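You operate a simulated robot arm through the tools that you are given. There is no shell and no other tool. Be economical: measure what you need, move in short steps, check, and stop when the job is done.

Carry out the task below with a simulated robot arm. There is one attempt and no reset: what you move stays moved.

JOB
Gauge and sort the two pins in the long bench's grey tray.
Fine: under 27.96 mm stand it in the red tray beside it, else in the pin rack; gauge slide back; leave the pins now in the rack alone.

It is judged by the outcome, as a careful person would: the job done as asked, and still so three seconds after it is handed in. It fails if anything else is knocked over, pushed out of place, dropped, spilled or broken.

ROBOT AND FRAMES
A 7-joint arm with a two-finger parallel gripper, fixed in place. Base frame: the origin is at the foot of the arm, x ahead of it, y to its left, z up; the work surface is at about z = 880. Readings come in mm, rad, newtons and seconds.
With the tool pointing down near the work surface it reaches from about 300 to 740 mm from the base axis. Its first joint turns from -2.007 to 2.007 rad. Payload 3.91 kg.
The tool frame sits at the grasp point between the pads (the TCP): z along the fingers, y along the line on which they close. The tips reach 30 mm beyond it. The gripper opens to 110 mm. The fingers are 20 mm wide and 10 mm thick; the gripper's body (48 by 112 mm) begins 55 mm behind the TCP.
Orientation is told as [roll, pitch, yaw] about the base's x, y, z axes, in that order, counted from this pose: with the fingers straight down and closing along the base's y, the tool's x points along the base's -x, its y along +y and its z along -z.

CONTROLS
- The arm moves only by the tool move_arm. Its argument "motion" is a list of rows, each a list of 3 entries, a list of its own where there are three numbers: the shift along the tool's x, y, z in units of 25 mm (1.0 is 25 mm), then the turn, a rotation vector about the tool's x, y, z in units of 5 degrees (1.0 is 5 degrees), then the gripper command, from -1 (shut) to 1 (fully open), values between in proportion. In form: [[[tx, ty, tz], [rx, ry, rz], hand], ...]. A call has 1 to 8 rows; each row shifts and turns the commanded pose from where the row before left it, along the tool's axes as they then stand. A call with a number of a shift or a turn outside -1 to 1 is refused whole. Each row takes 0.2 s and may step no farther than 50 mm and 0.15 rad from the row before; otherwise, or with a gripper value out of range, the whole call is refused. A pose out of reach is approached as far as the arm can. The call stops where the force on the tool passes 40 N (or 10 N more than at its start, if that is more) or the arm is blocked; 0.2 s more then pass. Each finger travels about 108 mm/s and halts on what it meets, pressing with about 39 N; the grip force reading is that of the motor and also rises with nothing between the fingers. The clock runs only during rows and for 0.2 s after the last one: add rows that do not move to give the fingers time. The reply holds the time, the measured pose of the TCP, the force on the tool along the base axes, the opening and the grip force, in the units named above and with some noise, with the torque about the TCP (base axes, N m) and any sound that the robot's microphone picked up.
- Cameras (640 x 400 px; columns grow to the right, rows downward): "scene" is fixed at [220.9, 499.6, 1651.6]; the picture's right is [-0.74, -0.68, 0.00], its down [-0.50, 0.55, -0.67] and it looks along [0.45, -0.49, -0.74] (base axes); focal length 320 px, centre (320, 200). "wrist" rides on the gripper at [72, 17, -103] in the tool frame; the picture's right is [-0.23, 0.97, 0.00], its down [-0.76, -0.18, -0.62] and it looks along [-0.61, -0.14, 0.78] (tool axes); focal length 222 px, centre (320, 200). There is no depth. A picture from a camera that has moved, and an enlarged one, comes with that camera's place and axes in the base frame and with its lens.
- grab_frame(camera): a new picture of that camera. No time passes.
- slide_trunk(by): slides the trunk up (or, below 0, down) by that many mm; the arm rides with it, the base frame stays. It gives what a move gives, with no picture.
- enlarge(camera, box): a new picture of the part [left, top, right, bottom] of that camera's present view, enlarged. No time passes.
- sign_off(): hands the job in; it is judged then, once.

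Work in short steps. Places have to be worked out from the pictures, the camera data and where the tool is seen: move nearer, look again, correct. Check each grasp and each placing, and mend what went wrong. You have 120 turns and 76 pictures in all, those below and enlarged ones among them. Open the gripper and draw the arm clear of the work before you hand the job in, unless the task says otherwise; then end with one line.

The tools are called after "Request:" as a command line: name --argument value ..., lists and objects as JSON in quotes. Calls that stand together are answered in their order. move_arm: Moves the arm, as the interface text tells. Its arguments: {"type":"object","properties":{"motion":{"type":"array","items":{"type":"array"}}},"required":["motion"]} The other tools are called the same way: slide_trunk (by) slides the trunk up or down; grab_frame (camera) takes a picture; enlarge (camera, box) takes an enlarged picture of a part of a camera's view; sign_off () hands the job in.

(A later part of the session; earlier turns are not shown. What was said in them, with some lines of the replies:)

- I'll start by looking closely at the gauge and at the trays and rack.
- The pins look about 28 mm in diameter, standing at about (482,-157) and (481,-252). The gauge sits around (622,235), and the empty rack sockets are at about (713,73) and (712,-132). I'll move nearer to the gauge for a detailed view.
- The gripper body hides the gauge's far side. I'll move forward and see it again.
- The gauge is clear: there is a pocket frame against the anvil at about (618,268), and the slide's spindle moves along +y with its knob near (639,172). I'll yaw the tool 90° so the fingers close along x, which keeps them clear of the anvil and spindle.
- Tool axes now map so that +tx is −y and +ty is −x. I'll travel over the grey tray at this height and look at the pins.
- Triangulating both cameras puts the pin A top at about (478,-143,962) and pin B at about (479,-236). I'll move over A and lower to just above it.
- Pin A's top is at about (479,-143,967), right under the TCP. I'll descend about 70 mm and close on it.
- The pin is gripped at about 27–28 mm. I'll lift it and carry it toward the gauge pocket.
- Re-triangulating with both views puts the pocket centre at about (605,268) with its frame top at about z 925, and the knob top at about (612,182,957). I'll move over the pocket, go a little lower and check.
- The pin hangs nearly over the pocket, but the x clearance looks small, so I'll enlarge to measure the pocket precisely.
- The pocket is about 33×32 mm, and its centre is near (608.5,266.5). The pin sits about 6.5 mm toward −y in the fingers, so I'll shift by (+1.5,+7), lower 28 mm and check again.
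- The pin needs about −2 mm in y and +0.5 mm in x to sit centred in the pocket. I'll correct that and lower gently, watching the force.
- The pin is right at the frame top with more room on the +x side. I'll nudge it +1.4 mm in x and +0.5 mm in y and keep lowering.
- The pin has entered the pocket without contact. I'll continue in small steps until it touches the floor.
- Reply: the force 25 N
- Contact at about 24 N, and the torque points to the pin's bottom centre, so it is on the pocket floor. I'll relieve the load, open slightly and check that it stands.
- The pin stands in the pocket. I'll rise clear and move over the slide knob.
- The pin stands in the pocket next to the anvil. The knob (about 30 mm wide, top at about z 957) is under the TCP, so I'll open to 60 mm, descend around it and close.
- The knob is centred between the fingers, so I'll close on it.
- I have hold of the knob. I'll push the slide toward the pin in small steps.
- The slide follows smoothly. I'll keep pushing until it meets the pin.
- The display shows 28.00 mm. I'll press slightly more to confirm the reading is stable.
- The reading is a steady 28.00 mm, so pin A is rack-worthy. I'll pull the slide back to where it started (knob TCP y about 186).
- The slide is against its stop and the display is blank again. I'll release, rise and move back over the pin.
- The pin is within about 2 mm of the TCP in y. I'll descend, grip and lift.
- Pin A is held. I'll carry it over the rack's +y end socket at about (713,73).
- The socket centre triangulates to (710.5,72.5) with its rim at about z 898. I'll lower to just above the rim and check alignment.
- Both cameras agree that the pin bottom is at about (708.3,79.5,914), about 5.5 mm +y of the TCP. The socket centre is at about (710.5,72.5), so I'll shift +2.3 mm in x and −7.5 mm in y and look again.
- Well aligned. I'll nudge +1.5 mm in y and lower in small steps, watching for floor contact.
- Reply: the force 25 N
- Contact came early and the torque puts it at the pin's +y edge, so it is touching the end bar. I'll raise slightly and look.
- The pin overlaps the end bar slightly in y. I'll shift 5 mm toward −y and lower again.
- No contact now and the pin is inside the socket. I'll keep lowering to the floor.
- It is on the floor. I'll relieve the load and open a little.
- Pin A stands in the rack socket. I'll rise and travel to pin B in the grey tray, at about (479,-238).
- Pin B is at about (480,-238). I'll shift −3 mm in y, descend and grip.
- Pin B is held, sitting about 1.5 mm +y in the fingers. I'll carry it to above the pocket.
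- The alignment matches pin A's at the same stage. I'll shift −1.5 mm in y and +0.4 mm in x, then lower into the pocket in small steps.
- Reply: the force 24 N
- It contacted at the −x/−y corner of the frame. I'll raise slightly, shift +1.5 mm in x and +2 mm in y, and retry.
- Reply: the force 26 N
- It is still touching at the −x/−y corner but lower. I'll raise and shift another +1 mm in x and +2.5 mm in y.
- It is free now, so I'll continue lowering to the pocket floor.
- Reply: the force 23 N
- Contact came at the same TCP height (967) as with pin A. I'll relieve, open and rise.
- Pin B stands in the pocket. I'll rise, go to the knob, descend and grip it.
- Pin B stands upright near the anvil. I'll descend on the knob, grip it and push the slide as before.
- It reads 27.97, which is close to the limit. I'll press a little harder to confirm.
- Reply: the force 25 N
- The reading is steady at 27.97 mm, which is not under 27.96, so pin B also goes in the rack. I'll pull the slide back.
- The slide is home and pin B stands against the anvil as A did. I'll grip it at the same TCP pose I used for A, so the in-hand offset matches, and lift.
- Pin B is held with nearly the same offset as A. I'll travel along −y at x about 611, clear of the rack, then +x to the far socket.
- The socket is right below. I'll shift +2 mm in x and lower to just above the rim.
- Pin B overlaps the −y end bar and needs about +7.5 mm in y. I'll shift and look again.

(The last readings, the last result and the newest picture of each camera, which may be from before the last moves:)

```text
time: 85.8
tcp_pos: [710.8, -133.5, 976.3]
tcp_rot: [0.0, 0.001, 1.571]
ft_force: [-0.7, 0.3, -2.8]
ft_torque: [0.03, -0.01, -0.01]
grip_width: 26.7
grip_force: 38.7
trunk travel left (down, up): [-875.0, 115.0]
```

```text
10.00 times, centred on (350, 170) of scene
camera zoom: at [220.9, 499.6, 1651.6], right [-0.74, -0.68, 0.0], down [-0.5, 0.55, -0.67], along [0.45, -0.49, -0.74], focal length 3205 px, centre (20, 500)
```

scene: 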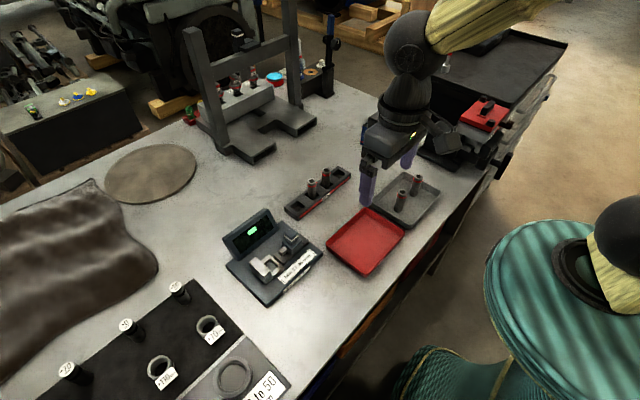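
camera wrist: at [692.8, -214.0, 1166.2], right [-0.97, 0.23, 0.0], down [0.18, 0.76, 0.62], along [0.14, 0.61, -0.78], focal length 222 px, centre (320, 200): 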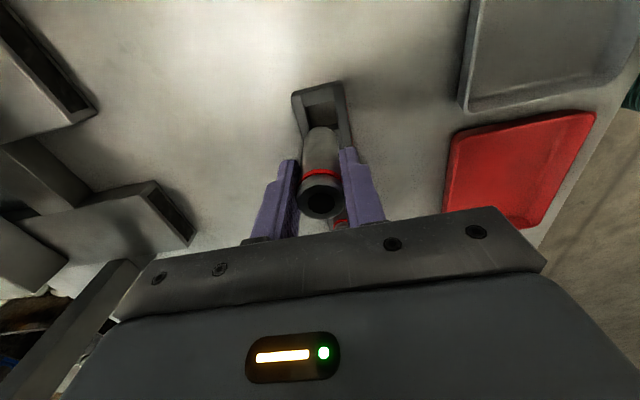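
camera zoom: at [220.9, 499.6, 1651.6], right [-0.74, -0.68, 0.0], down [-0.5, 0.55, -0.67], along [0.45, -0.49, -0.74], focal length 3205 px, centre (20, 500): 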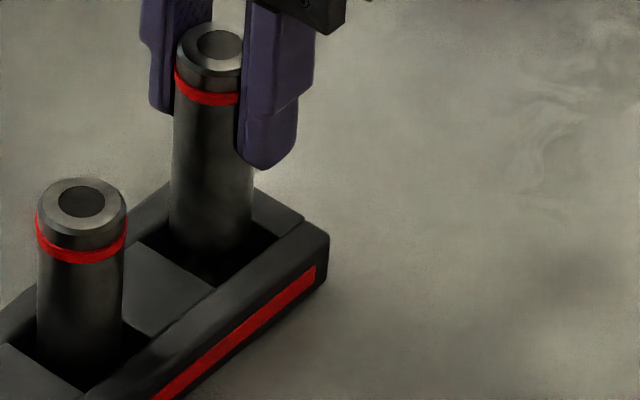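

Both views now put the pin close to centred, within about 2 mm. I'll nudge +1 mm in y and lower gently, using contact torque to correct if needed.

Request:
move_arm --motion '[[[-0.04, -0.02, 0], [0, 0, 0], -1], [[0, 0, 0.16], [0, 0, 0], -1], [[0, 0, 0.16], [0, 0, 0], -1], [[0, 0, 0.16], [0, 0, 0], -1], [[0, 0, 0], [0, 0, 0], -1]]'

```text
time: 87.0
tcp_pos: [713.5, -133.4, 963.9]
tcp_rot: [-0.001, -0.001, 1.571]
ft_force: [-0.7, 0.3, -1.9]
ft_torque: [-0.02, -0.01, 0.01]
grip_width: 26.8
grip_force: 38.6
trunk travel left (down, up): [-875.0, 115.0]
```

No contact at z 964, so the pin is below the rim. I'll continue to the floor.

Request:
move_arm --motion '[[[0, 0, 0.14], [0, 0, 0], -1], [[0, 0, 0.14], [0, 0, 0], -1], [[0, 0, 0.14], [0, 0, 0], -1], [[0, 0, 0.08], [0, 0, 0], -1], [[0, 0, 0], [0, 0, 0], -1]]'

Request:
enlarge --camera "scene" --box '[300, 150, 375, 215]'

```text
time: 88.2
tcp_pos: [712.8, -131.7, 956.0]
tcp_rot: [-0.006, 0.002, 1.571]
ft_force: [0.5, -0.7, 23.5]
ft_torque: [0.15, 0.15, 0.13]
grip_width: 26.7
grip_force: 38.8
trunk travel left (down, up): [-875.0, 115.0]
```

```text
6.15 times, centred on (338, 182) of scene
camera zoom: at [220.9, 499.6, 1651.6], right [-0.74, -0.68, 0.0], down [-0.5, 0.55, -0.67], along [0.45, -0.49, -0.74], focal length 1972 px, centre (212, 308)
```

zoom: 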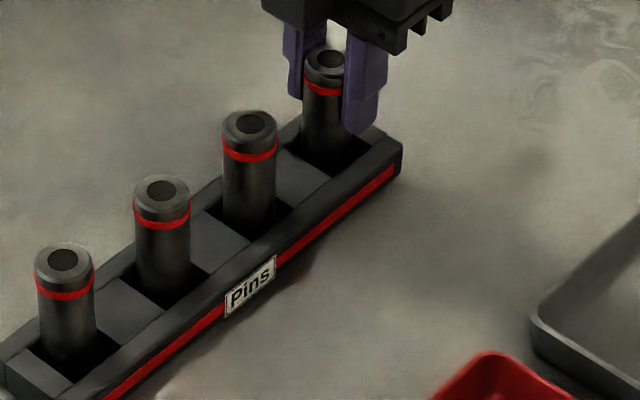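

The contact is central and the pin lines up with the rest of the row. I'll relieve the load, release and check.

Request:
move_arm --motion '[[[0, 0, -0.1], [0, 0, 0], -1], [[0, 0, 0], [0, 0, 0], -0.4], [[0, 0, 0], [0, 0, 0], -0.15], [[0, 0, 0], [0, 0, 0], -0.15]]'

Request:
enlarge --camera "wrist" --box '[240, 70, 400, 220]'

```text
time: 89.2
tcp_pos: [712.4, -132.8, 954.1]
tcp_rot: [0.0, 0.0, 1.571]
ft_force: [-0.2, -1.3, 0.0]
ft_torque: [0.01, 0.01, 0.01]
grip_width: 46.8
grip_force: 0.0
trunk travel left (down, up): [-875.0, 115.0]
```

```text
2.67 times, centred on (320, 145) of wrist
camera zoom: at [695.1, -205.1, 1059.0], right [-0.97, 0.23, 0.0], down [0.18, 0.76, 0.62], along [0.14, 0.61, -0.78], focal length 592 px, centre (320, 347)
```

zoom: 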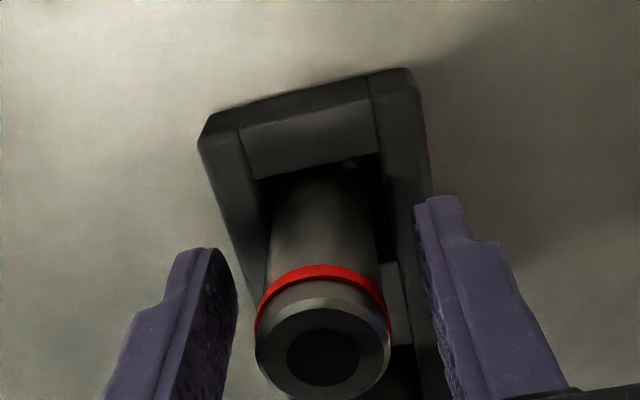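

The pin is seated in its socket. I'll rise straight up and back away, then check the whole bench.

Request:
move_arm --motion '[[[0, 0, -0.5], [0, 0, 0], -0.1], [[0, 0, -0.9], [0, 0, 0], 0.1], [[0, 0, -1], [0, 0, 0], 0.1], [[0, 0, -1], [0, 0, 0], 0.1], [[0, 0, -1], [0, 0, 0], 0.3], [[0, 1, -1], [0, 0, 0], 0.3], [[0, 1, -1], [0, 0, 0], 0.3], [[0, 1, 0], [0, 0, 0], 0.3]]'

Request:
move_arm --motion '[[[0, 1, 0], [0, 0, 0], 0.3], [[0, 1, 0], [0, 0, 0], 0.3], [[0, 1, 0], [0, 0, 0], 0.3], [[0, 1, 0], [0, 0, 0], 0.3], [[0, 1, 0], [0, 0, 0], 0.3], [[0, 0, 0], [0, 0, 0], 0.3]]'

Request:
enlarge --camera "scene" --box '[285, 145, 375, 220]'

Request:
grab_frame --camera "scene"

Request:
enlarge --camera "scene" --box '[225, 200, 325, 300]'

```text
time: 91.0
tcp_pos: [635.8, -133.0, 1114.7]
tcp_rot: [0.0, 0.001, 1.568]
ft_force: [0.1, -0.8, -0.1]
ft_torque: [0.02, 0.0, 0.02]
grip_width: 71.3
grip_force: 0.0
trunk travel left (down, up): [-875.0, 115.0]
```

```text
time: 92.4
tcp_pos: [511.1, -132.3, 1114.4]
tcp_rot: [0.0, 0.001, 1.57]
ft_force: [-1.2, 0.1, 0.1]
ft_torque: [0.03, 0.04, -0.01]
grip_width: 71.4
grip_force: 0.0
trunk travel left (down, up): [-875.0, 115.0]
```

```text
5.33 times, centred on (330, 182) of scene
camera zoom: at [220.9, 499.6, 1651.6], right [-0.74, -0.68, 0.0], down [-0.5, 0.55, -0.67], along [0.45, -0.49, -0.74], focal length 1709 px, centre (267, 293)
```

zoom: 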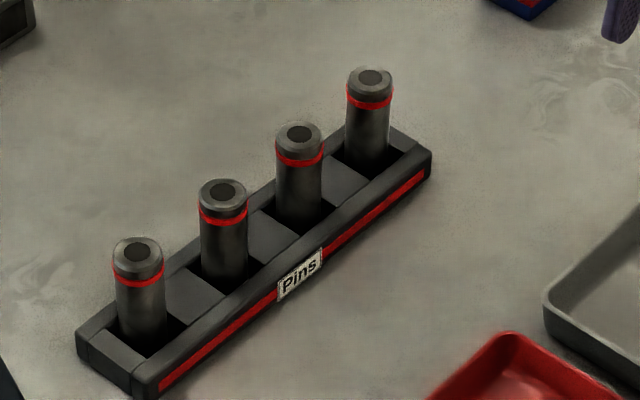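

```text
4 pictures are left
```

scene: 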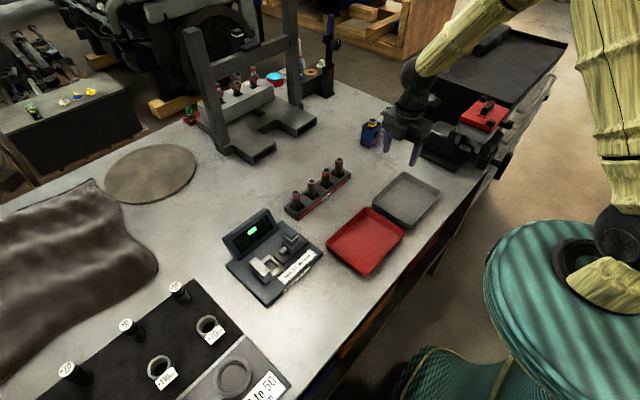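

```text
4.00 times, centred on (275, 250) of scene
camera zoom: at [220.9, 499.6, 1651.6], right [-0.74, -0.68, 0.0], down [-0.5, 0.55, -0.67], along [0.45, -0.49, -0.74], focal length 1282 px, centre (500, 0)
```

zoom: 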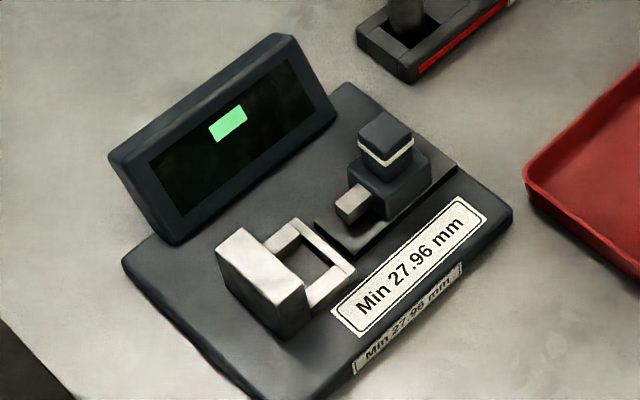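

All four pins stand upright in the rack, the gauge slide is back, nothing else has moved, and the arm is clear with the gripper open. I'll hand the job in.

Request:
sign_off

```text
The job is handed in.
```

Both pins gauged at or above the 27.96 mm limit (28.00 mm and 27.97 mm), so both now stand in the pin rack; the red tray is empty and the gauge slide is back.
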